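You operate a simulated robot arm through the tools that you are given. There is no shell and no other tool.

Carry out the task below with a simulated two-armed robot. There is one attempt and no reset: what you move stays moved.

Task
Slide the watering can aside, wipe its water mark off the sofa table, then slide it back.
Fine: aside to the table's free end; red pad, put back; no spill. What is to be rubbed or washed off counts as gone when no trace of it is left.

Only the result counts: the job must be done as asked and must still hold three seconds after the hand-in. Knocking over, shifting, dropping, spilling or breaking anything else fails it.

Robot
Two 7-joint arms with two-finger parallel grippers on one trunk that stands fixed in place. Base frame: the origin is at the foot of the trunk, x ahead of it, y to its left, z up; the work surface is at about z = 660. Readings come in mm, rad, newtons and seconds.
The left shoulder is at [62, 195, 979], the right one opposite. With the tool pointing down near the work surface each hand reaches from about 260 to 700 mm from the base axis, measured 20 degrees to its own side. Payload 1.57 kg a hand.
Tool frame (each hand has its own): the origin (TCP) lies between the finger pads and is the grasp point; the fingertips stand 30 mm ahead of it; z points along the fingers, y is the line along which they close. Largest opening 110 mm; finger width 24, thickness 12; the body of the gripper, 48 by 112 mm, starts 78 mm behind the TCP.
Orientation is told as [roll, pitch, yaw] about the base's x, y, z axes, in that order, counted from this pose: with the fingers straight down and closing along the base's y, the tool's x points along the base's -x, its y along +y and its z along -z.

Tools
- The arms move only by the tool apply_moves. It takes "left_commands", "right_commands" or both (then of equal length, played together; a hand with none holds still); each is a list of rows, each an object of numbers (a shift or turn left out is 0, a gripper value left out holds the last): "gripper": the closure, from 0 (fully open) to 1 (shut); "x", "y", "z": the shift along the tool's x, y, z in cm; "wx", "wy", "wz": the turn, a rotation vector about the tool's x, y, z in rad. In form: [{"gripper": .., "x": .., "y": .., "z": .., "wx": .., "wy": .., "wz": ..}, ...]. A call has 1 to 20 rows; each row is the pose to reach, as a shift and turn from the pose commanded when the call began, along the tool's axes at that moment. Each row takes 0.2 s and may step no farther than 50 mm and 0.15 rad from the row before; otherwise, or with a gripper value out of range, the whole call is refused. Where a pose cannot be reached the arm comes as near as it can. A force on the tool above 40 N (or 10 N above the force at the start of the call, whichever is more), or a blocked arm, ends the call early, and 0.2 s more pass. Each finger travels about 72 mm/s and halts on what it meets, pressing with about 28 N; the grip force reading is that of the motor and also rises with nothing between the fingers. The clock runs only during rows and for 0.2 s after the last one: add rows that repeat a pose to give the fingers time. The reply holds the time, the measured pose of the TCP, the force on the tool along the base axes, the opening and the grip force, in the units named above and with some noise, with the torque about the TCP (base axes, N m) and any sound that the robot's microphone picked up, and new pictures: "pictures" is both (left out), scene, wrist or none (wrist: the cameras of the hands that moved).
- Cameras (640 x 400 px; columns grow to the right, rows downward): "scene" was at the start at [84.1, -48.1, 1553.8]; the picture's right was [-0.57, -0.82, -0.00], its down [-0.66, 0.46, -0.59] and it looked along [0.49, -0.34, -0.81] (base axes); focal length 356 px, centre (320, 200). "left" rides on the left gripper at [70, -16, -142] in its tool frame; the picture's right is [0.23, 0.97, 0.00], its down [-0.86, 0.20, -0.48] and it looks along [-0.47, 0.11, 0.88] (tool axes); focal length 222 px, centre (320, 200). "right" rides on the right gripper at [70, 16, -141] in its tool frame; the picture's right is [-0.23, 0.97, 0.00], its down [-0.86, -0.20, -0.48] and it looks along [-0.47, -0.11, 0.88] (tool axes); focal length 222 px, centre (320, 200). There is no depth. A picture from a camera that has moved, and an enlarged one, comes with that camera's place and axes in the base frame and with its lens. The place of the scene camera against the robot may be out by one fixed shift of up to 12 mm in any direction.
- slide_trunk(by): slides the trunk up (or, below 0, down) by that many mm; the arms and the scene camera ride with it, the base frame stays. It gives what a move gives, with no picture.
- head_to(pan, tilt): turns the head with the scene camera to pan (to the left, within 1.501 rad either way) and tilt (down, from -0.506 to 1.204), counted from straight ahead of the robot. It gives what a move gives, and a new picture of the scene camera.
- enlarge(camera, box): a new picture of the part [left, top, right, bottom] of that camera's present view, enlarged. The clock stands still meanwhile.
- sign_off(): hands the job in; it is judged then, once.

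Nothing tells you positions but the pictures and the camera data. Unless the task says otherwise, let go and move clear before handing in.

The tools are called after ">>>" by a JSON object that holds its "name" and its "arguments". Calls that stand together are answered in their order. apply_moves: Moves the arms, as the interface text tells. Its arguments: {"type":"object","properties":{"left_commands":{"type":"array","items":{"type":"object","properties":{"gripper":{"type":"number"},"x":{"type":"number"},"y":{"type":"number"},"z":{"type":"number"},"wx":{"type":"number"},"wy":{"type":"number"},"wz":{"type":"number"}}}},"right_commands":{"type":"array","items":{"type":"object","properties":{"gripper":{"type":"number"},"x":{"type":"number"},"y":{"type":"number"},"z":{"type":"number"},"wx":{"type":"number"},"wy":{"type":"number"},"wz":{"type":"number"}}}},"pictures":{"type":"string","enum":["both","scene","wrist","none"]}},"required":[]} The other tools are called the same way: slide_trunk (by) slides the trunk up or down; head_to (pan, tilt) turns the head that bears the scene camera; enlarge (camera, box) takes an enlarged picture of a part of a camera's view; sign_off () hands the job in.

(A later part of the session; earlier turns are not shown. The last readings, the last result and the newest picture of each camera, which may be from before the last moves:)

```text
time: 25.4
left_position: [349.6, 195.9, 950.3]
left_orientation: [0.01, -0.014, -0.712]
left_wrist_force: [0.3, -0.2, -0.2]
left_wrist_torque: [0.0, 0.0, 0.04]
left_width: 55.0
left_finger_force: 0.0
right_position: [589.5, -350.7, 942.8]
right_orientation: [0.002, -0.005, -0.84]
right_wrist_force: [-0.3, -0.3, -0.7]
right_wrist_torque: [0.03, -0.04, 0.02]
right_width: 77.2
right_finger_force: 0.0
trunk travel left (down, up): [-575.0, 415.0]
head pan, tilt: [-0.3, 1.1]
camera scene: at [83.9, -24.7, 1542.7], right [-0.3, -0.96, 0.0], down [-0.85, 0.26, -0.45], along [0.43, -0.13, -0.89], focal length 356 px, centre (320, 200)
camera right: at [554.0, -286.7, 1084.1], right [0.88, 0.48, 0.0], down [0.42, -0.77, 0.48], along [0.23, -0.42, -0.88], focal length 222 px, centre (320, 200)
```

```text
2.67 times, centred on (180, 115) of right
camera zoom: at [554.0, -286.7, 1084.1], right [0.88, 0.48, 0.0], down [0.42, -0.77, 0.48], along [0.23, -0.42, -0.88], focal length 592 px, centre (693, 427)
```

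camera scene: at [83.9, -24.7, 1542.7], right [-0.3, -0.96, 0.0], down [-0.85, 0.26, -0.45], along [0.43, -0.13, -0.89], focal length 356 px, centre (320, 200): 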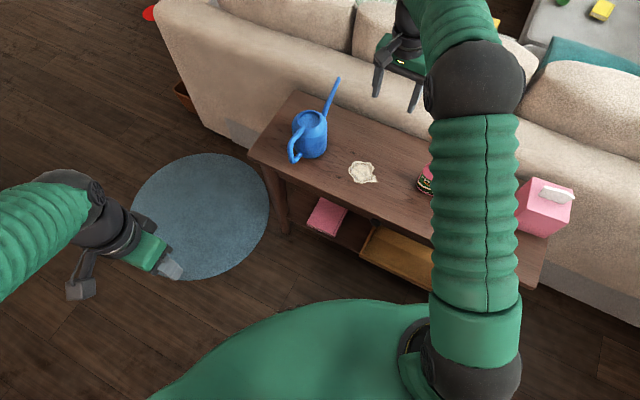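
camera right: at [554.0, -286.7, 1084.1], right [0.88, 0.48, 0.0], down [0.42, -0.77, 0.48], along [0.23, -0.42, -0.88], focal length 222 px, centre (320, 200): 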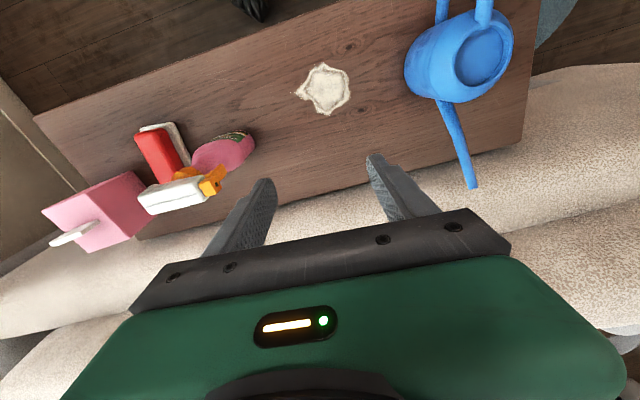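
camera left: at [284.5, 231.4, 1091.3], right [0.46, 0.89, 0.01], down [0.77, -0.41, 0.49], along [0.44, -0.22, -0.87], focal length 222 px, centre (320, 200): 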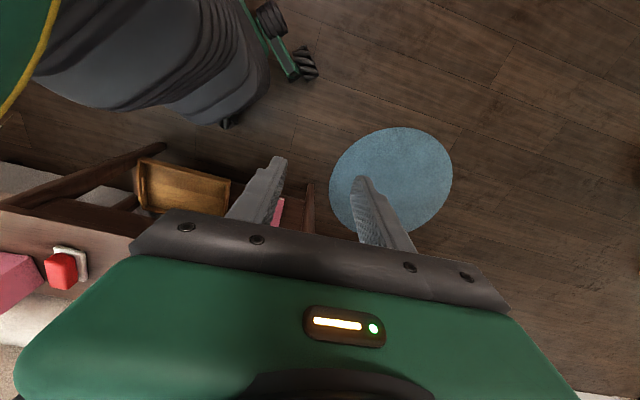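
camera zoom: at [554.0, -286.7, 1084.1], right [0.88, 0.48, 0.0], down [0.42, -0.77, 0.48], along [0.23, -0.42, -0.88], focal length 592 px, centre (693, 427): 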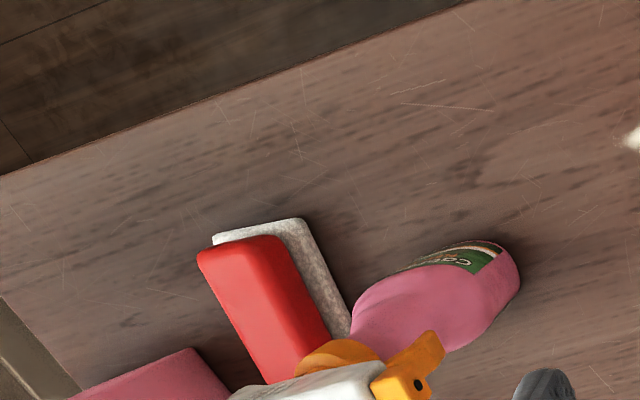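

The mark's centre is near [568, -301], about 81 × 92 mm including a spike, so the pad's 92 mm length laid across it covers it in one sweep direction. Now I'll go over the pad for a clear look, passing high above the spray bottle.

>>> {"name": "apply_moves", "arguments": {"right_commands": [{"x": -0.6, "y": -3, "z": -2}, {"x": -1.2, "y": -6.5, "z": -4}, {"x": -1.9, "y": -10.5, "z": -4}, {"x": -2.5, "y": -14.5, "z": -4}, {"x": -3.2, "y": -18.5, "z": -4}, {"x": -3.8, "y": -22.5, "z": -4}, {"x": -4.5, "y": -26.5, "z": -4}, {"x": -5.1, "y": -30.1, "z": -4}], "pictures": "both"}}

>>> {"name": "enlarge", "arguments": {"camera": "right", "box": [240, 40, 400, 140]}}

>>> {"name": "enlarge", "arguments": {"camera": "scene", "box": [400, 120, 560, 240]}}

```text
time: 27.2
left_position: [350.2, 195.4, 951.3]
left_orientation: [0.011, -0.014, -0.712]
left_wrist_force: [-0.6, 0.1, 0.5]
left_wrist_torque: [0.04, -0.02, -0.03]
left_width: 55.0
left_finger_force: 0.1
right_position: [395.2, -588.3, 978.4]
right_orientation: [0.002, -0.008, -0.841]
right_wrist_force: [0.4, 0.3, -0.3]
right_wrist_torque: [0.03, -0.01, 0.0]
right_width: 77.0
right_finger_force: 0.1
trunk travel left (down, up): [-575.0, 415.0]
head pan, tilt: [-0.3, 1.1]
camera scene: at [82.5, -25.8, 1542.7], right [-0.3, -0.96, 0.0], down [-0.85, 0.26, -0.45], along [0.43, -0.13, -0.89], focal length 356 px, centre (320, 200)
camera right: at [360.3, -526.0, 1120.3], right [0.88, 0.48, 0.0], down [0.42, -0.77, 0.48], along [0.23, -0.42, -0.88], focal length 222 px, centre (320, 200)
```

scene: 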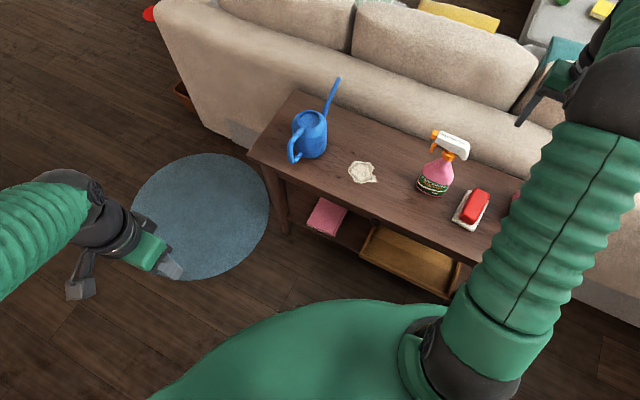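
right: 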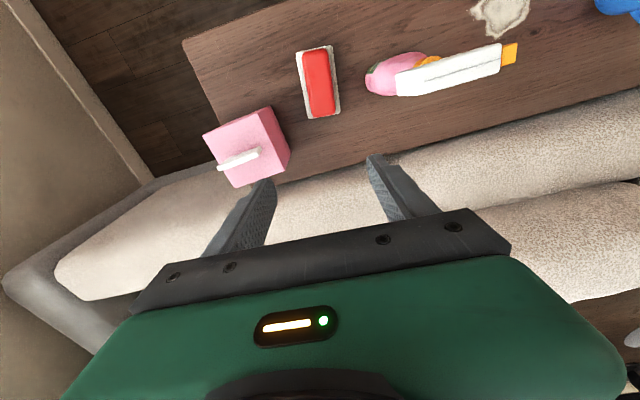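

```text
4.00 times, centred on (320, 90) of right
camera zoom: at [360.3, -526.0, 1120.3], right [0.88, 0.48, 0.0], down [0.42, -0.77, 0.48], along [0.23, -0.42, -0.88], focal length 888 px, centre (320, 640)
```

zoom: 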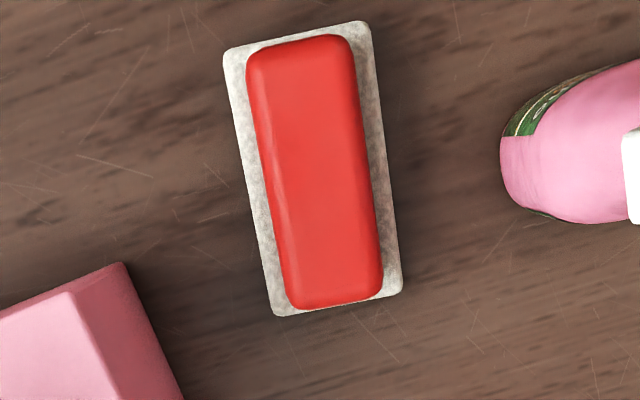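

```text
3.33 times, centred on (480, 180) of scene
camera zoom: at [82.5, -25.8, 1542.7], right [-0.3, -0.96, 0.0], down [-0.85, 0.26, -0.45], along [0.43, -0.13, -0.89], focal length 1185 px, centre (-213, 267)
```

zoom: 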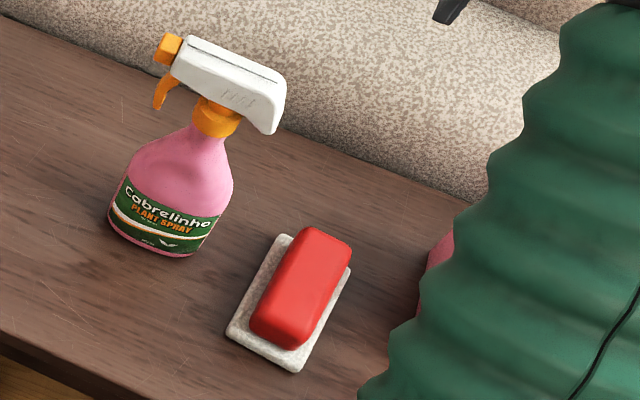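

The pad (about 98 × 42 mm, top near z≈710) sits on a thin tray at about [364, -533], with its long axis turned 0.055 rad from the tool. The tissue box and bottle leave 25–30 mm on either side of the gripper. I'll centre over the pad and come down part of the way.

>>> {"name": "apply_moves", "arguments": {"right_commands": [{"x": 3.1, "y": 0.65, "z": 1, "wz": 0.03}, {"x": 6.2, "y": 1.3, "z": 2, "wz": 0.055}, {"x": 6.2, "y": 1.3, "z": 6, "wz": 0.055}, {"x": 6.2, "y": 1.3, "z": 10, "wz": 0.055}, {"x": 6.2, "y": 1.3, "z": 14, "wz": 0.055}, {"x": 6.2, "y": 1.3, "z": 18, "wz": 0.055}, {"x": 6.2, "y": 1.3, "z": 18, "wz": 0.055}], "pictures": "both"}}

>>> {"name": "enlarge", "arguments": {"camera": "right", "box": [220, 80, 420, 240]}}

```text
time: 28.8
left_position: [349.8, 197.6, 950.7]
left_orientation: [0.01, -0.014, -0.712]
left_wrist_force: [0.1, -0.5, 0.4]
left_wrist_torque: [0.01, 0.03, 0.01]
left_width: 54.8
left_finger_force: 0.1
right_position: [366.5, -534.4, 800.2]
right_orientation: [0.001, -0.005, -0.896]
right_wrist_force: [-1.0, -0.1, -0.6]
right_wrist_torque: [0.02, -0.05, 0.01]
right_width: 76.8
right_finger_force: 0.1
trunk travel left (down, up): [-575.0, 415.0]
head pan, tilt: [-0.3, 1.1]
camera scene: at [82.8, -24.1, 1542.8], right [-0.3, -0.96, 0.0], down [-0.85, 0.26, -0.45], along [0.43, -0.13, -0.89], focal length 356 px, centre (320, 200)
camera right: at [334.7, -469.2, 942.1], right [0.9, 0.43, 0.0], down [0.37, -0.79, 0.48], along [0.21, -0.44, -0.88], focal length 222 px, centre (320, 200)
```

scene: 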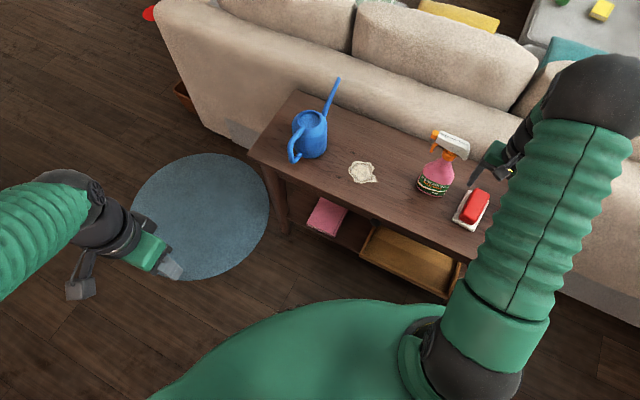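
right: 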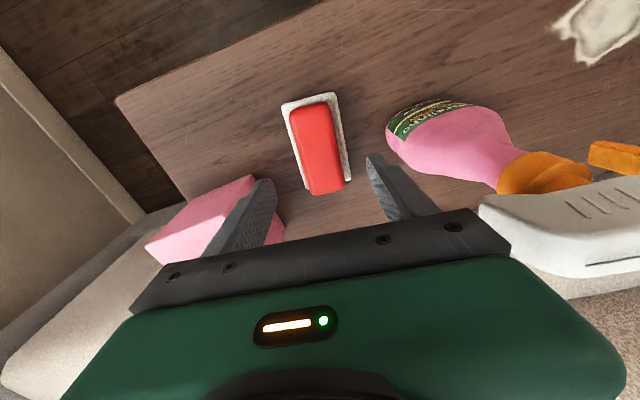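

```text
2.50 times, centred on (320, 160) of right
camera zoom: at [334.7, -469.2, 942.1], right [0.9, 0.43, 0.0], down [0.37, -0.79, 0.48], along [0.21, -0.44, -0.88], focal length 555 px, centre (320, 300)
```

zoom: 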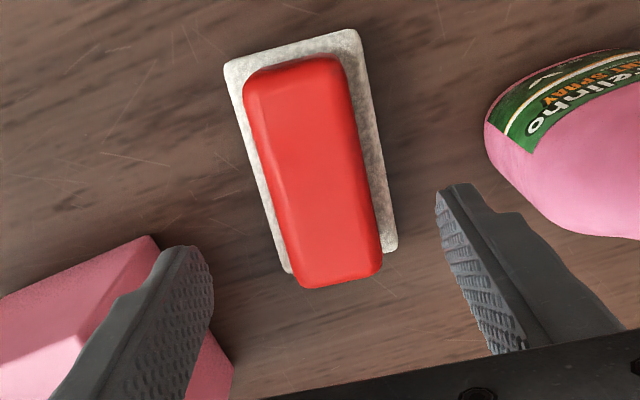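

The gripper is centred on the pad to about 1 mm with the yaw matching. I'll descend to TCP z≈710, so the tips stay above the tray, and close on the pad.

>>> {"name": "apply_moves", "arguments": {"right_commands": [{"y": -0.1, "z": 2.5}, {"y": -0.1, "z": 5}, {"y": -0.1, "z": 7}, {"y": -0.1, "z": 8.5}, {"y": -0.1, "z": 9}, {"y": -0.1, "z": 9}], "pictures": "both"}}

>>> {"name": "enlarge", "arguments": {"camera": "right", "box": [220, 80, 420, 240]}}

>>> {"name": "enlarge", "arguments": {"camera": "scene", "box": [420, 140, 540, 240]}}

```text
time: 30.2
left_position: [350.6, 197.3, 950.5]
left_orientation: [0.01, -0.013, -0.712]
left_wrist_force: [0.2, 0.2, -0.5]
left_wrist_torque: [0.01, 0.0, 0.03]
left_width: 54.6
left_finger_force: 0.0
right_position: [367.8, -535.4, 711.4]
right_orientation: [0.0, -0.007, -0.899]
right_wrist_force: [-1.1, -0.1, -0.3]
right_wrist_torque: [-0.01, 0.0, 0.02]
right_width: 77.1
right_finger_force: 0.1
trunk travel left (down, up): [-575.0, 415.0]
head pan, tilt: [-0.3, 1.1]
camera scene: at [83.6, -24.1, 1542.7], right [-0.3, -0.96, 0.0], down [-0.85, 0.26, -0.45], along [0.43, -0.13, -0.89], focal length 356 px, centre (320, 200)
camera right: at [336.0, -470.0, 852.6], right [0.9, 0.43, 0.0], down [0.38, -0.79, 0.48], along [0.21, -0.44, -0.88], focal length 222 px, centre (320, 200)
```

scene: 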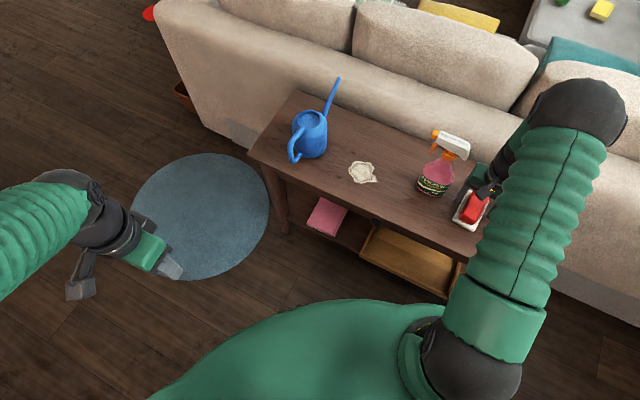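
right: 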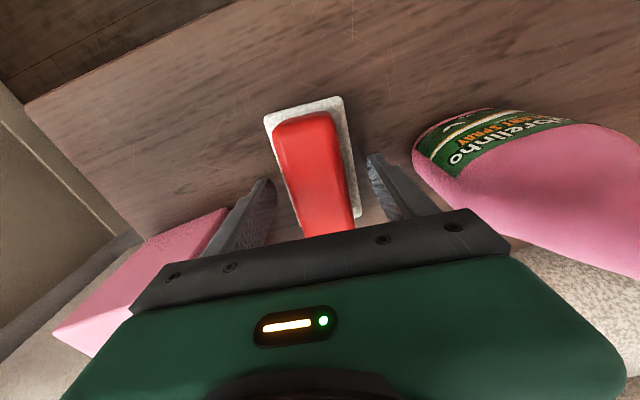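

```text
2.50 times, centred on (320, 160) of right
camera zoom: at [336.0, -470.0, 852.6], right [0.9, 0.43, 0.0], down [0.38, -0.79, 0.48], along [0.21, -0.44, -0.88], focal length 555 px, centre (320, 300)
```

zoom: 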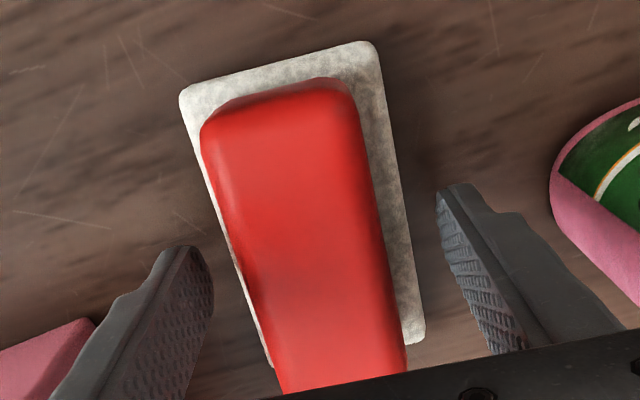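

```text
4.00 times, centred on (480, 190) of scene
camera zoom: at [83.6, -24.1, 1542.7], right [-0.3, -0.96, 0.0], down [-0.85, 0.26, -0.45], along [0.43, -0.13, -0.89], focal length 1422 px, centre (-320, 240)
```

zoom: 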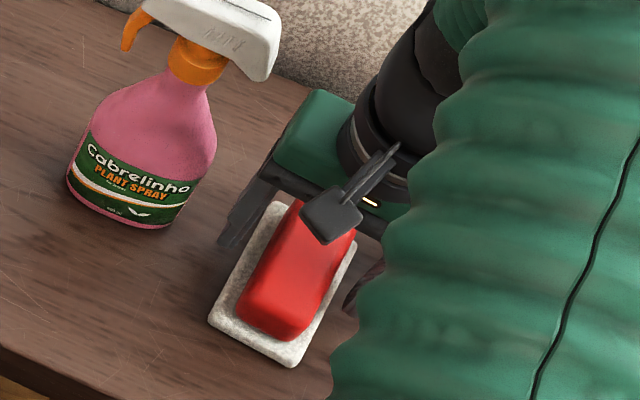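

>>> {"name": "apply_moves", "arguments": {"right_commands": [{"gripper": 0.45}, {"gripper": 0.55}, {"gripper": 0.65}, {"gripper": 0.8}, {"gripper": 0.8}, {"gripper": 0.8}], "pictures": "wrist"}}

>>> {"name": "enlarge", "arguments": {"camera": "scene", "box": [420, 140, 540, 240]}}

```text
time: 31.6
left_position: [349.7, 197.2, 950.5]
left_orientation: [0.01, -0.013, -0.714]
left_wrist_force: [-0.1, -0.3, -0.5]
left_wrist_torque: [-0.02, 0.01, -0.02]
left_width: 54.8
left_finger_force: 0.1
right_position: [366.7, -534.9, 711.5]
right_orientation: [0.001, -0.006, -0.898]
right_wrist_force: [0.0, 0.1, -0.1]
right_wrist_torque: [0.0, 0.05, -0.02]
right_width: 42.8
right_finger_force: 27.7
trunk travel left (down, up): [-575.0, 415.0]
head pan, tilt: [-0.3, 1.1]
camera right: at [336.0, -470.0, 852.8], right [0.9, 0.43, 0.0], down [0.38, -0.79, 0.48], along [0.21, -0.44, -0.88], focal length 222 px, centre (320, 200)
```

right: 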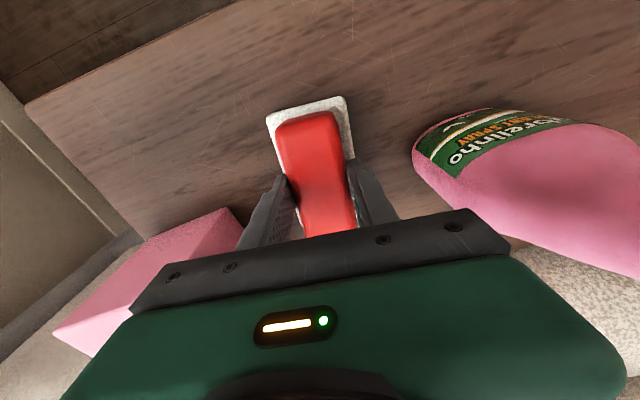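

```text
4.00 times, centred on (480, 190) of scene
camera zoom: at [83.6, -24.0, 1542.7], right [-0.3, -0.96, 0.0], down [-0.85, 0.26, -0.45], along [0.43, -0.13, -0.89], focal length 1422 px, centre (-320, 240)
```

zoom: 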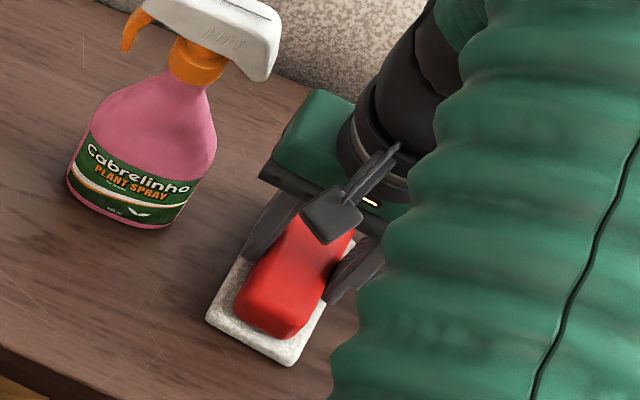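

The pad is gripped at 43 mm with 28 N. I'll lift it straight up, slowly at first so the tray stays put.

>>> {"name": "apply_moves", "arguments": {"right_commands": [{"z": -0.5}, {"z": -1.2}, {"z": -2.5}, {"z": -4.5}, {"z": -7}, {"z": -10}, {"z": -13}], "pictures": "both"}}

>>> {"name": "enlarge", "arguments": {"camera": "scene", "box": [420, 140, 540, 240]}}

```text
time: 33.2
left_position: [349.9, 197.5, 950.5]
left_orientation: [0.011, -0.014, -0.711]
left_wrist_force: [-0.3, 0.2, -0.1]
left_wrist_torque: [0.01, -0.01, 0.02]
left_width: 54.8
left_finger_force: 0.1
right_position: [368.9, -530.1, 842.4]
right_orientation: [0.0, -0.006, -0.898]
right_wrist_force: [0.3, 0.1, -0.6]
right_wrist_torque: [0.0, 0.0, 0.03]
right_width: 42.7
right_finger_force: 28.0
trunk travel left (down, up): [-575.0, 415.0]
head pan, tilt: [-0.3, 1.1]
camera scene: at [82.7, -22.7, 1542.7], right [-0.3, -0.96, 0.0], down [-0.85, 0.26, -0.45], along [0.43, -0.13, -0.89], focal length 356 px, centre (320, 200)
camera right: at [336.0, -464.9, 984.5], right [0.9, 0.43, 0.0], down [0.38, -0.79, 0.48], along [0.21, -0.44, -0.88], focal length 222 px, centre (320, 200)
```

scene: 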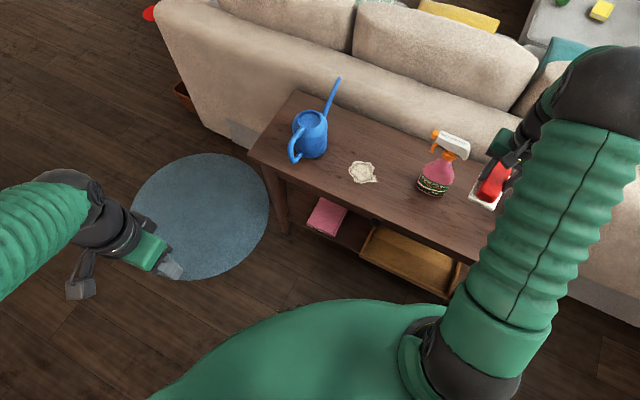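
right: 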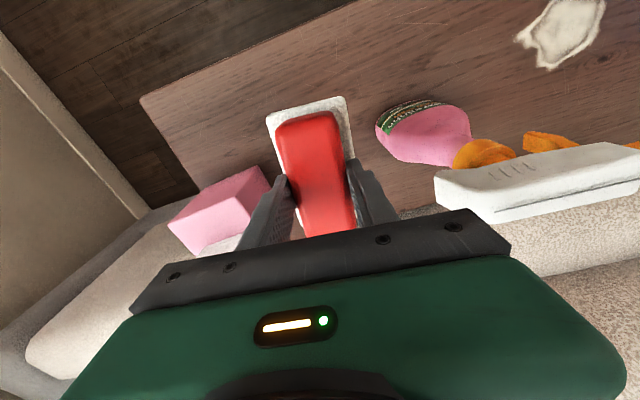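

```text
4.00 times, centred on (480, 190) of scene
camera zoom: at [82.7, -22.7, 1542.7], right [-0.3, -0.96, 0.0], down [-0.85, 0.26, -0.45], along [0.43, -0.13, -0.89], focal length 1422 px, centre (-320, 240)
```

zoom: 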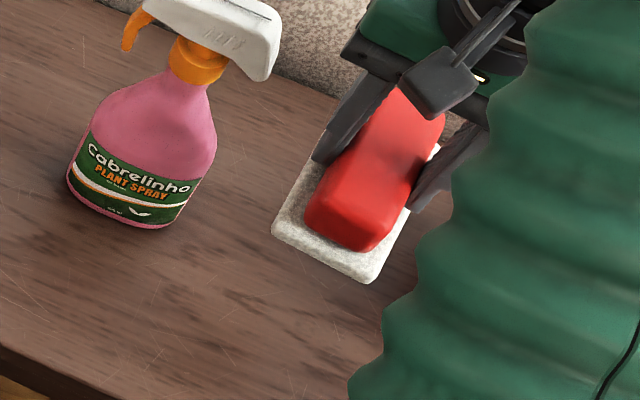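

The white felt base lifted together with the red part, so it is one pad, and its felt underside (about 108 × 61 mm) is the wiping face. At rest its underside is on the table when the TCP is at z≈711. I'll raise it well above the bottle and carry it over the mark.

>>> {"name": "apply_moves", "arguments": {"right_commands": [{"z": -4}, {"z": -8}, {"z": -12}, {"z": -15.8}, {"x": 0.8, "y": 4.3, "z": -15.8}, {"x": 1.6, "y": 8.6, "z": -15.8}, {"x": 2.4, "y": 12.9, "z": -15.8}, {"x": 3.2, "y": 17.2, "z": -15.8}, {"x": 4.0, "y": 21.5, "z": -15.8}, {"x": 4.8, "y": 25.8, "z": -15.8}, {"x": 5.5, "y": 29.8, "z": -15.8}, {"x": 5.5, "y": 29.8, "z": -15.8}], "pictures": "both"}}

```text
time: 35.8
left_position: [348.7, 197.8, 950.4]
left_orientation: [0.011, -0.012, -0.71]
left_wrist_force: [-0.3, 0.2, 0.0]
left_wrist_torque: [0.02, -0.01, 0.0]
left_width: 55.0
left_finger_force: 0.0
right_position: [566.3, -302.4, 996.5]
right_orientation: [0.002, -0.008, -0.898]
right_wrist_force: [0.6, 0.1, 0.4]
right_wrist_torque: [-0.01, -0.01, 0.02]
right_width: 42.9
right_finger_force: 28.3
trunk travel left (down, up): [-575.0, 415.0]
head pan, tilt: [-0.3, 1.1]
camera scene: at [83.3, -22.6, 1542.8], right [-0.3, -0.96, 0.0], down [-0.85, 0.26, -0.45], along [0.43, -0.13, -0.89], focal length 356 px, centre (320, 200)
camera right: at [534.0, -237.0, 1137.7], right [0.9, 0.43, 0.0], down [0.38, -0.79, 0.48], along [0.21, -0.44, -0.87], focal length 222 px, centre (320, 200)
```

scene: 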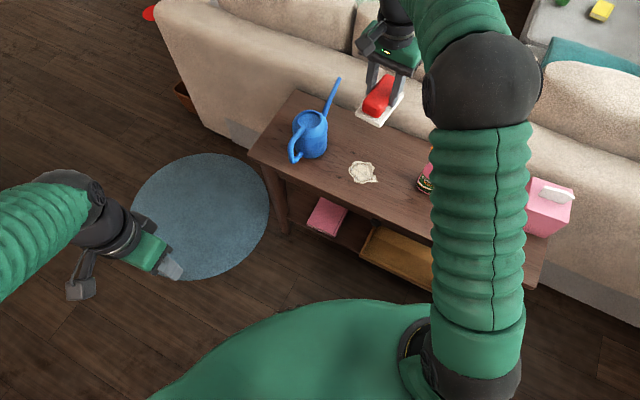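
right: 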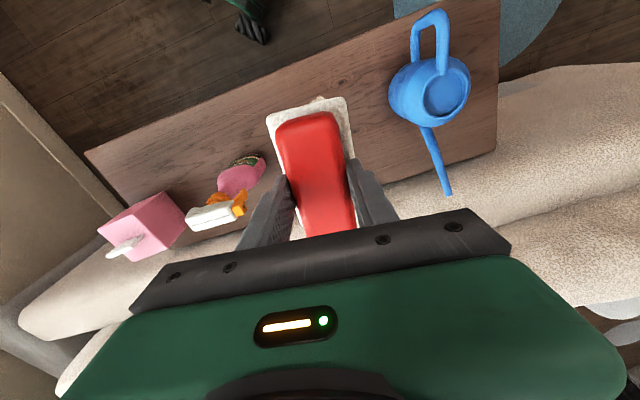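

>>> {"name": "apply_moves", "arguments": {"right_commands": [{"z": 4}, {"z": 8}, {"z": 12}, {"z": 16}, {"z": 20}, {"z": 23.5}, {"z": 25.5}, {"z": 27}, {"z": 27.5}, {"z": 27.5}], "pictures": "both"}}

>>> {"name": "enlarge", "arguments": {"camera": "right", "box": [160, 60, 480, 260]}}

```text
time: 38.0
left_position: [350.2, 198.9, 951.3]
left_orientation: [0.01, -0.015, -0.713]
left_wrist_force: [-0.6, -0.3, -0.2]
left_wrist_torque: [-0.05, -0.03, 0.03]
left_width: 54.9
left_finger_force: 0.0
right_position: [564.7, -304.6, 722.8]
right_orientation: [-0.001, -0.006, -0.896]
right_wrist_force: [-0.2, -0.2, -0.7]
right_wrist_torque: [0.0, -0.01, -0.01]
right_width: 43.1
right_finger_force: 28.0
trunk travel left (down, up): [-575.0, 415.0]
head pan, tilt: [-0.3, 1.1]
camera scene: at [84.3, -22.5, 1542.7], right [-0.3, -0.96, 0.0], down [-0.85, 0.26, -0.45], along [0.43, -0.13, -0.89], focal length 356 px, centre (320, 200)
camera right: at [532.2, -239.1, 864.4], right [0.9, 0.43, 0.0], down [0.38, -0.79, 0.48], along [0.21, -0.44, -0.88], focal length 222 px, centre (320, 200)
```

scene: 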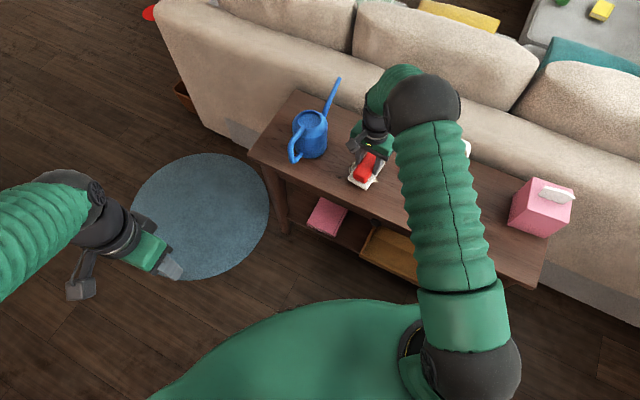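
right: 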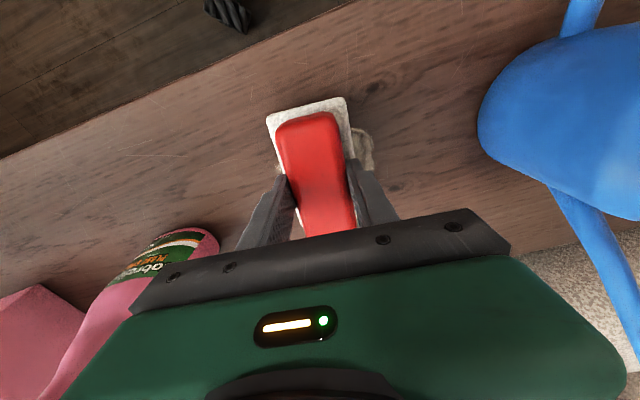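

```text
2.00 times, centred on (320, 160) of right
camera zoom: at [532.2, -239.1, 864.4], right [0.9, 0.43, 0.0], down [0.38, -0.79, 0.48], along [0.21, -0.44, -0.88], focal length 444 px, centre (320, 280)
```

zoom: 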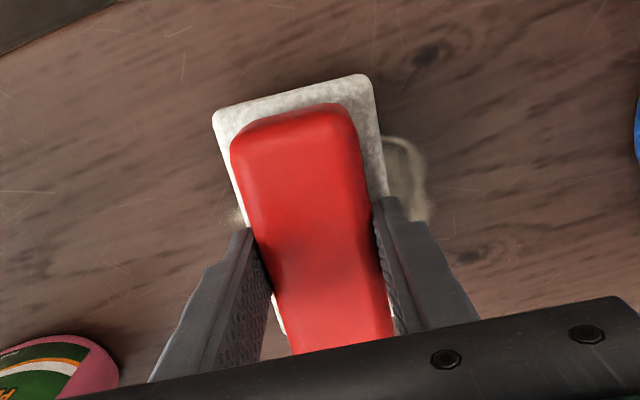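

The pad is about 11 mm above the table over the mark, with bits of the mark showing on both sides. I'll lower gently until the force shows contact.

>>> {"name": "apply_moves", "arguments": {"right_commands": [{"z": 0.5}, {"z": 0.9}, {"z": 1.1}, {"z": 1.2}, {"z": 1.3}], "pictures": "none"}}

```text
time: 39.2
left_position: [350.0, 198.5, 952.0]
left_orientation: [0.01, -0.015, -0.712]
left_wrist_force: [0.4, 0.3, 0.3]
left_wrist_torque: [-0.01, 0.04, 0.0]
left_width: 54.9
left_finger_force: 0.1
right_position: [564.0, -305.7, 712.0]
right_orientation: [0.001, -0.008, -0.896]
right_wrist_force: [0.1, -1.2, 4.0]
right_wrist_torque: [0.16, 0.18, 0.06]
right_width: 42.8
right_finger_force: 28.0
trunk travel left (down, up): [-575.0, 415.0]
head pan, tilt: [-0.3, 1.1]
```

Contact at 4 N. I'll press a little more and sweep back and forth across the mark.

>>> {"name": "apply_moves", "arguments": {"right_commands": [{"z": 0.2}, {"y": -1.0, "z": 0.25}, {"y": -2.2, "z": 0.25}, {"y": -3.4, "z": 0.25}, {"y": -4.0, "z": 0.25}, {"y": -3.0, "z": 0.25}, {"y": -1.5, "z": 0.25}, {"y": 0, "z": 0.25}, {"y": 1.5, "z": 0.25}, {"y": 3.0, "z": 0.25}, {"y": 4.5, "z": 0.25}, {"y": 5.8, "z": 0.25}, {"y": 4.5, "z": 0.25}, {"y": 3.0, "z": 0.25}, {"y": 1.5, "z": 0.25}, {"y": 0, "z": 0.25}, {"y": -1.5, "z": 0.25}, {"y": -3, "z": 0.25}, {"y": -4, "z": 0.25}, {"y": -4, "z": 0.25}], "pictures": "both"}}

>>> {"name": "enlarge", "arguments": {"camera": "right", "box": [200, 60, 520, 260]}}

```text
time: 43.4
left_position: [349.2, 200.7, 951.2]
left_orientation: [0.011, -0.019, -0.711]
left_wrist_force: [0.0, 0.5, -0.1]
left_wrist_torque: [0.03, 0.0, 0.03]
left_width: 55.2
left_finger_force: 0.0
right_position: [531.4, -328.0, 711.1]
right_orientation: [-0.001, -0.008, -0.896]
right_wrist_force: [4.4, 5.2, 20.4]
right_wrist_torque: [-0.06, -0.34, 0.05]
right_width: 42.8
right_finger_force: 28.2
trunk travel left (down, up): [-575.0, 415.0]
head pan, tilt: [-0.3, 1.1]
camera scene: at [81.3, -18.4, 1543.0], right [-0.3, -0.96, 0.0], down [-0.85, 0.26, -0.45], along [0.43, -0.14, -0.89], focal length 356 px, centre (320, 200)
camera right: at [500.7, -262.0, 851.4], right [0.9, 0.43, 0.0], down [0.38, -0.79, 0.49], along [0.21, -0.44, -0.87], focal length 222 px, centre (320, 200)
```

scene: 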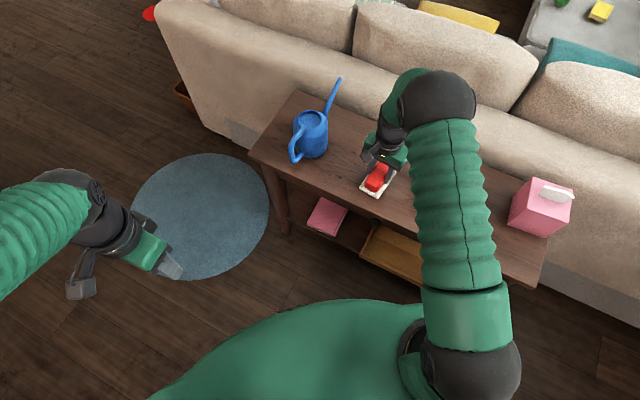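
right: 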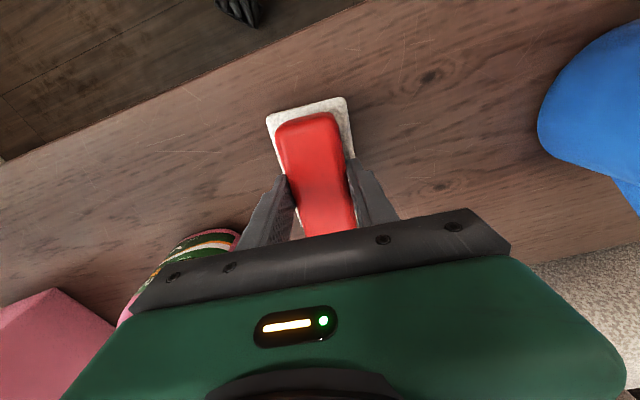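

```text
2.00 times, centred on (360, 160) of right
camera zoom: at [500.7, -262.0, 851.4], right [0.9, 0.43, 0.0], down [0.38, -0.79, 0.49], along [0.21, -0.44, -0.87], focal length 444 px, centre (240, 280)
```

zoom: 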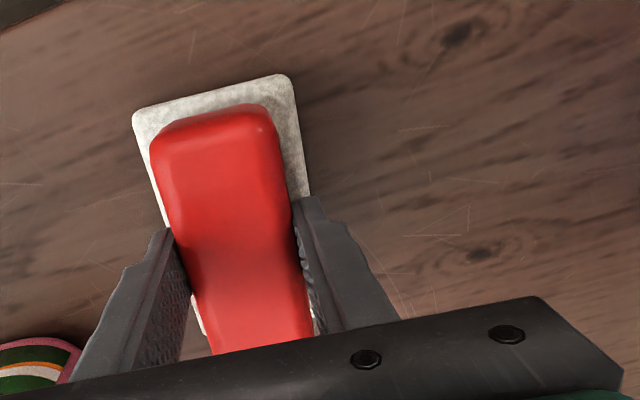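

The mark is gone where the table shows. I'll make further passes with sideways offsets, pressing slightly less, so the whole outline is covered.

>>> {"name": "apply_moves", "arguments": {"right_commands": [{"x": 0.8, "z": -0.1}, {"x": 1.5, "z": -0.1}, {"x": 1.5, "y": 1.5, "z": -0.1}, {"x": 1.5, "y": 3, "z": -0.1}, {"x": 1.5, "y": 4.5, "z": -0.1}, {"x": 1.5, "y": 6, "z": -0.1}, {"x": 1.5, "y": 7.5, "z": -0.1}, {"x": 1.5, "y": 9, "z": -0.1}, {"x": 1.5, "y": 9.8, "z": -0.1}, {"x": 0.3, "y": 9.8, "z": -0.1}, {"x": -1.0, "y": 9.8, "z": -0.1}, {"x": -1.5, "y": 8.5, "z": -0.1}, {"x": -1.5, "y": 7, "z": -0.1}, {"x": -1.5, "y": 5.5, "z": -0.1}, {"x": -1.5, "y": 4, "z": -0.1}, {"x": -1.5, "y": 2.5, "z": -0.1}, {"x": -1.5, "y": 1, "z": -0.1}, {"x": -1.5, "y": 0, "z": -0.1}, {"x": -0.5, "y": 0, "z": -0.1}, {"x": 0, "y": 0, "z": -0.1}], "pictures": "none"}}

```text
time: 47.6
left_position: [349.4, 198.2, 950.9]
left_orientation: [0.01, -0.014, -0.712]
left_wrist_force: [-0.1, -0.8, -0.2]
left_wrist_torque: [0.0, -0.01, 0.01]
left_width: 55.3
left_finger_force: 0.0
right_position: [533.7, -328.7, 709.2]
right_orientation: [-0.002, -0.007, -0.896]
right_wrist_force: [-0.2, -2.3, 6.7]
right_wrist_torque: [-0.28, -0.11, -0.04]
right_width: 43.0
right_finger_force: 28.1
trunk travel left (down, up): [-575.0, 415.0]
head pan, tilt: [-0.3, 1.1]
```

Wiping passes are done with light contact left. I'll lift the pad and look at the table.

>>> {"name": "apply_moves", "arguments": {"right_commands": [{"z": -1}, {"z": -4}, {"z": -8}, {"z": -12}, {"z": -16}, {"z": -20}, {"z": -24}, {"z": -28.5}, {"y": -3, "z": -29}, {"y": -6, "z": -29}, {"y": -8, "z": -29}], "pictures": "both"}}

>>> {"name": "enlarge", "arguments": {"camera": "right", "box": [320, 20, 480, 120]}}

>>> {"name": "enlarge", "arguments": {"camera": "scene", "box": [300, 110, 460, 210]}}

```text
time: 50.0
left_position: [349.6, 196.4, 950.8]
left_orientation: [0.009, -0.014, -0.712]
left_wrist_force: [0.3, -1.0, -0.5]
left_wrist_torque: [0.04, 0.02, 0.01]
left_width: 55.2
left_finger_force: 0.0
right_position: [470.3, -379.3, 998.5]
right_orientation: [0.003, -0.008, -0.898]
right_wrist_force: [-0.9, 0.2, 0.5]
right_wrist_torque: [-0.01, -0.04, 0.01]
right_width: 43.2
right_finger_force: 28.3
trunk travel left (down, up): [-575.0, 415.0]
head pan, tilt: [-0.3, 1.1]
camera scene: at [83.1, -23.4, 1542.7], right [-0.3, -0.96, 0.0], down [-0.85, 0.26, -0.45], along [0.43, -0.13, -0.89], focal length 356 px, centre (320, 200)
camera right: at [439.0, -314.6, 1139.2], right [0.9, 0.43, 0.0], down [0.38, -0.79, 0.48], along [0.21, -0.44, -0.88], focal length 222 px, centre (320, 200)
```

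scene: 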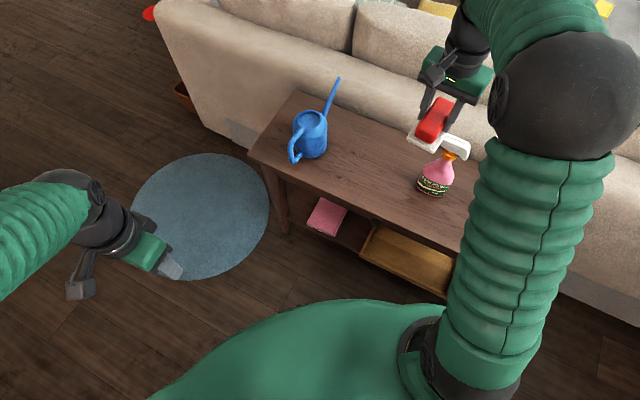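
right: 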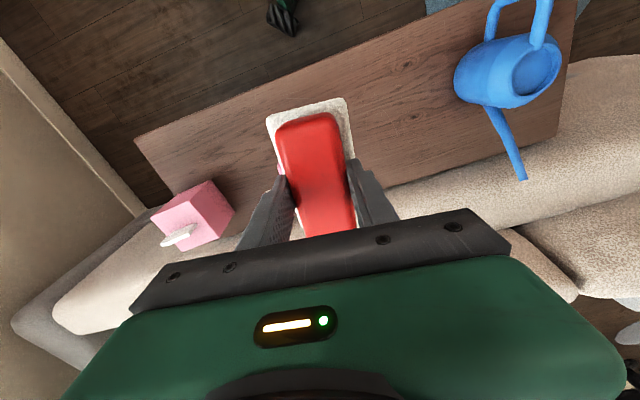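

```text
4.00 times, centred on (400, 70) of right
camera zoom: at [439.0, -314.6, 1139.2], right [0.9, 0.43, 0.0], down [0.38, -0.79, 0.48], along [0.21, -0.44, -0.88], focal length 888 px, centre (0, 720)
```

zoom: 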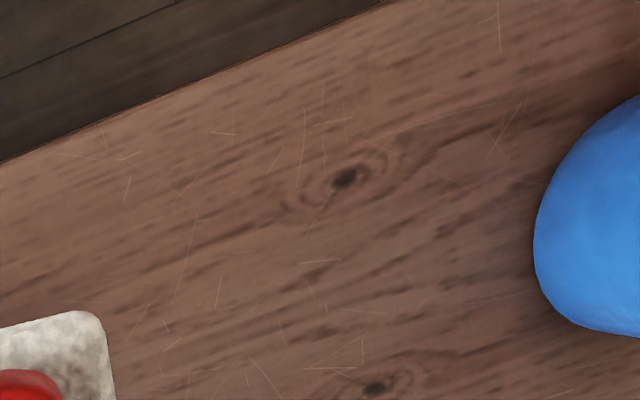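

```text
4.00 times, centred on (380, 160) of scene
camera zoom: at [83.1, -23.4, 1542.7], right [-0.3, -0.96, 0.0], down [-0.85, 0.26, -0.45], along [0.43, -0.13, -0.89], focal length 1422 px, centre (80, 360)
```

zoom: 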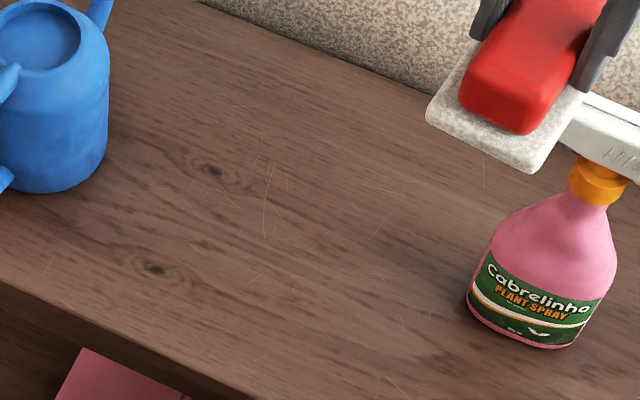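

The mark is no longer visible. I'll zoom in tightly on that patch from both cameras to make sure no faint trace is left before putting the pad back.

>>> {"name": "enlarge", "arguments": {"camera": "scene", "box": [335, 145, 399, 190]}}

>>> {"name": "enlarge", "arguments": {"camera": "right", "box": [340, 60, 452, 130]}}

```text
8.89 times, centred on (367, 168) of scene
camera zoom: at [83.1, -23.4, 1542.7], right [-0.3, -0.96, 0.0], down [-0.85, 0.26, -0.45], along [0.43, -0.13, -0.89], focal length 3160 px, centre (-98, 489)
```

zoom: 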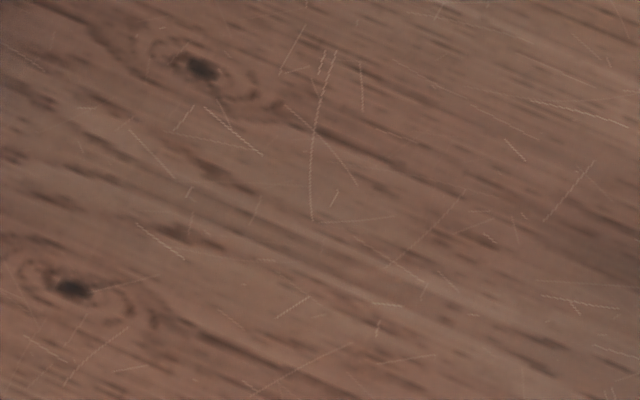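

```text
5.71 times, centred on (396, 95) of right
camera zoom: at [439.0, -314.6, 1139.2], right [0.9, 0.43, 0.0], down [0.38, -0.79, 0.48], along [0.21, -0.44, -0.88], focal length 1269 px, centre (-114, 800)
```

zoom: 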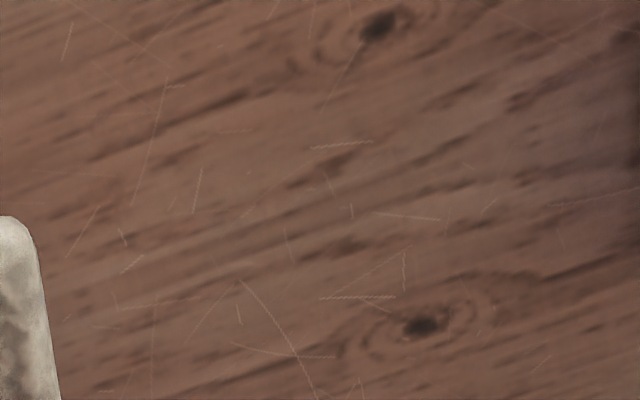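

The table is clean. Now I'll carry the pad back over its original spot, passing high above the bottle.

>>> {"name": "apply_moves", "arguments": {"right_commands": [{"x": -1.15, "y": -3.55}, {"x": -2.3, "y": -7.1}, {"x": -3.45, "y": -10.65}, {"x": -4.6, "y": -14.2}, {"x": -5.76, "y": -17.77}, {"x": -5.76, "y": -17.77}, {"x": -5.76, "y": -17.77, "z": 4}, {"x": -5.76, "y": -17.77, "z": 8}, {"x": -5.76, "y": -17.77, "z": 12}, {"x": -5.76, "y": -17.77, "z": 16}, {"x": -5.76, "y": -17.77, "z": 16}], "pictures": "both"}}

```text
time: 52.4
left_position: [349.4, 197.1, 951.4]
left_orientation: [0.01, -0.013, -0.712]
left_wrist_force: [0.1, -0.1, 0.2]
left_wrist_torque: [0.01, -0.03, -0.03]
left_width: 55.0
left_finger_force: 0.0
right_position: [365.9, -534.5, 839.7]
right_orientation: [0.0, -0.007, -0.897]
right_wrist_force: [-0.2, -0.2, -0.6]
right_wrist_torque: [0.02, 0.01, 0.03]
right_width: 42.7
right_finger_force: 28.0
trunk travel left (down, up): [-575.0, 415.0]
head pan, tilt: [-0.3, 1.1]
camera scene: at [83.1, -23.9, 1542.7], right [-0.3, -0.96, 0.0], down [-0.85, 0.26, -0.45], along [0.43, -0.13, -0.89], focal length 356 px, centre (320, 200)
camera right: at [335.8, -469.9, 980.8], right [0.9, 0.43, 0.0], down [0.38, -0.79, 0.48], along [0.21, -0.44, -0.88], focal length 222 px, centre (320, 200)
```

scene: 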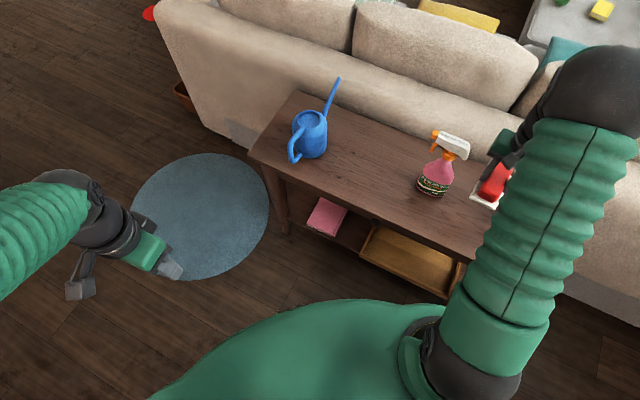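
right: 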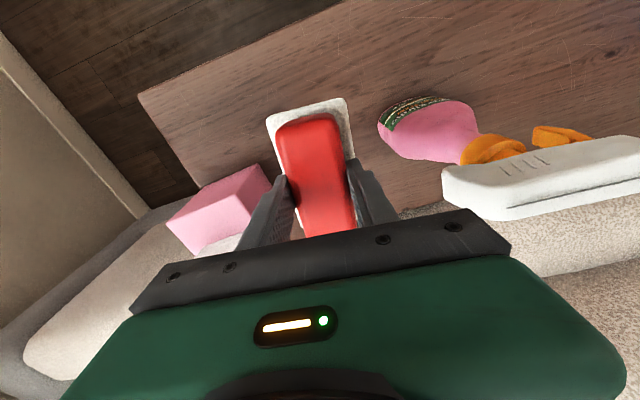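

>>> {"name": "apply_moves", "arguments": {"right_commands": [{"z": 4}, {"z": 7.5}, {"z": 10}, {"z": 11.5}, {"z": 12.2}, {"z": 12.6}, {"z": 12.8}, {"z": 12.8}], "pictures": "wrist"}}

>>> {"name": "enlarge", "arguments": {"camera": "scene", "box": [420, 140, 540, 240]}}

```text
time: 54.2
left_position: [350.2, 197.3, 951.4]
left_orientation: [0.011, -0.013, -0.713]
left_wrist_force: [0.2, -0.3, 0.0]
left_wrist_torque: [-0.01, 0.02, 0.01]
left_width: 54.8
left_finger_force: 0.1
right_position: [368.6, -535.3, 711.6]
right_orientation: [0.001, -0.008, -0.9]
right_wrist_force: [0.3, 0.7, -0.7]
right_wrist_torque: [0.0, 0.0, -0.01]
right_width: 43.1
right_finger_force: 28.3
trunk travel left (down, up): [-575.0, 415.0]
head pan, tilt: [-0.3, 1.1]
camera right: at [336.5, -470.9, 852.0], right [0.9, 0.43, 0.0], down [0.38, -0.79, 0.48], along [0.21, -0.44, -0.88], focal length 222 px, centre (320, 200)
```

right: 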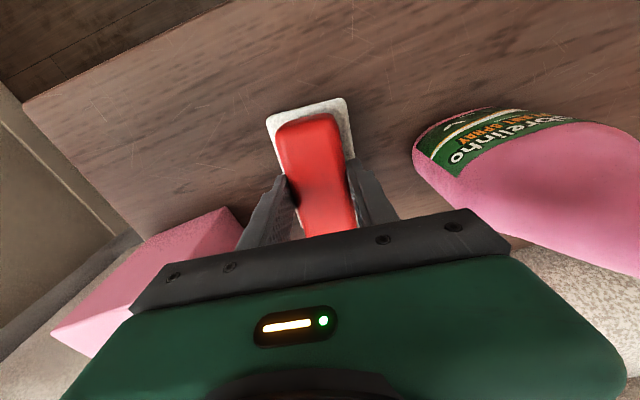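

```text
4.00 times, centred on (480, 190) of scene
camera zoom: at [83.6, -24.1, 1542.7], right [-0.3, -0.96, 0.0], down [-0.85, 0.26, -0.45], along [0.43, -0.13, -0.89], focal length 1422 px, centre (-320, 240)
```

zoom: 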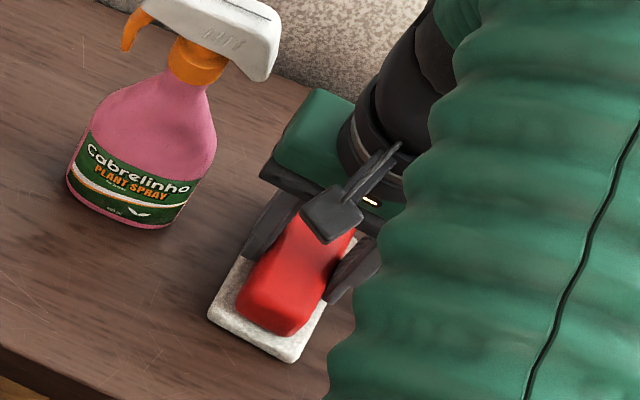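

Back at its old spot, but the force shows it hasn't touched yet, so I'll ease it down the last couple of millimetres.

>>> {"name": "apply_moves", "arguments": {"right_commands": [{"z": 0.1}, {"z": 0.2}, {"z": 0.2}], "pictures": "none"}}

```text
time: 55.0
left_position: [350.2, 197.9, 951.5]
left_orientation: [0.011, -0.014, -0.712]
left_wrist_force: [0.1, -0.6, -0.6]
left_wrist_torque: [0.06, -0.01, 0.0]
left_width: 55.2
left_finger_force: 0.0
right_position: [368.0, -536.4, 711.5]
right_orientation: [0.0, -0.008, -0.897]
right_wrist_force: [-1.0, 0.0, 7.4]
right_wrist_torque: [-0.02, 0.03, 0.01]
right_width: 42.8
right_finger_force: 28.1
trunk travel left (down, up): [-575.0, 415.0]
head pan, tilt: [-0.3, 1.1]
```

Contact confirmed. I'll open evenly and lift away.

>>> {"name": "apply_moves", "arguments": {"right_commands": [{"z": -0.05}, {"z": -0.05, "gripper": 0.58}, {"z": -0.05, "gripper": 0.5}, {"z": -0.05, "gripper": 0.4}, {"z": -0.05, "gripper": 0.3}, {"z": -0.05, "gripper": 0.3}, {"z": -1}, {"z": -4}, {"z": -8}, {"z": -12}, {"z": -16}, {"z": -20}, {"z": -24}, {"z": -27.5}], "pictures": "both"}}

>>> {"name": "enlarge", "arguments": {"camera": "scene", "box": [400, 120, 560, 240]}}

```text
time: 58.0
left_position: [351.6, 197.7, 950.9]
left_orientation: [0.011, -0.014, -0.713]
left_wrist_force: [-0.6, -0.6, -0.8]
left_wrist_torque: [0.0, -0.02, -0.01]
left_width: 55.1
left_finger_force: 0.0
right_position: [366.5, -535.0, 983.2]
right_orientation: [0.001, -0.007, -0.897]
right_wrist_force: [0.5, -0.4, 0.0]
right_wrist_torque: [0.0, 0.01, 0.04]
right_width: 77.1
right_finger_force: 0.1
trunk travel left (down, up): [-575.0, 415.0]
head pan, tilt: [-0.3, 1.1]
camera scene: at [83.0, -22.9, 1542.7], right [-0.3, -0.96, 0.0], down [-0.85, 0.26, -0.45], along [0.43, -0.13, -0.89], focal length 356 px, centre (320, 200)
camera right: at [334.7, -469.7, 1124.6], right [0.9, 0.43, 0.0], down [0.38, -0.79, 0.48], along [0.21, -0.44, -0.88], focal length 222 px, centre (320, 200)
```

scene: 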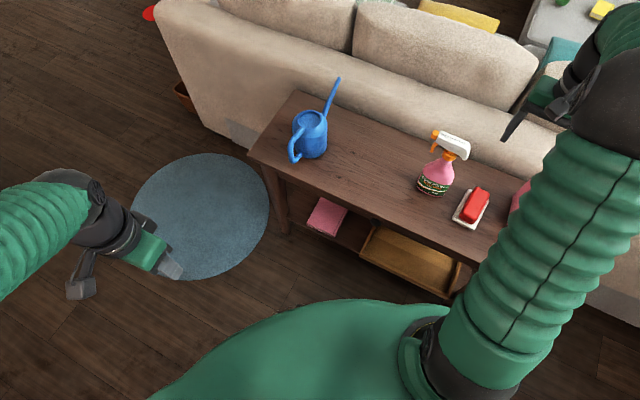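
right: 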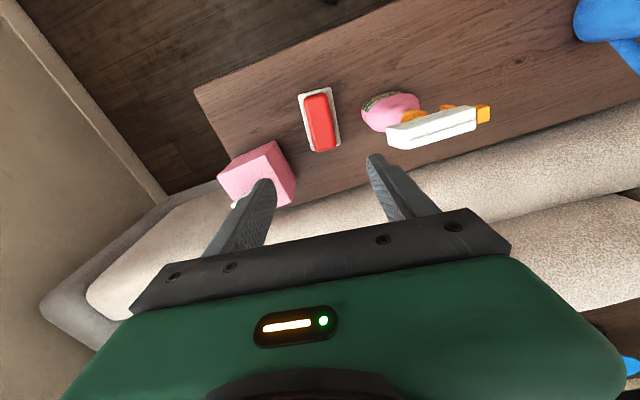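

```text
3.33 times, centred on (480, 180) of scene
camera zoom: at [83.0, -22.9, 1542.7], right [-0.3, -0.96, 0.0], down [-0.85, 0.26, -0.45], along [0.43, -0.13, -0.89], focal length 1185 px, centre (-213, 267)
```

zoom: 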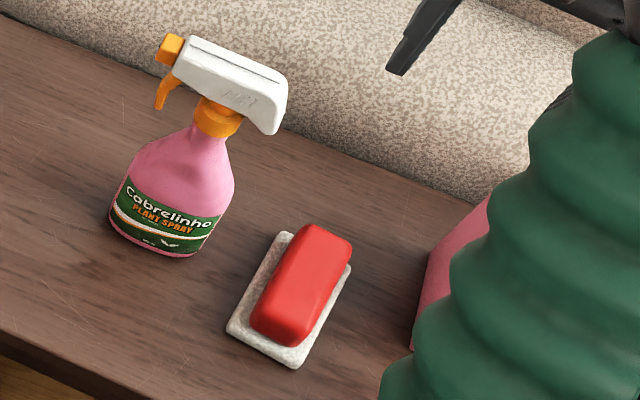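

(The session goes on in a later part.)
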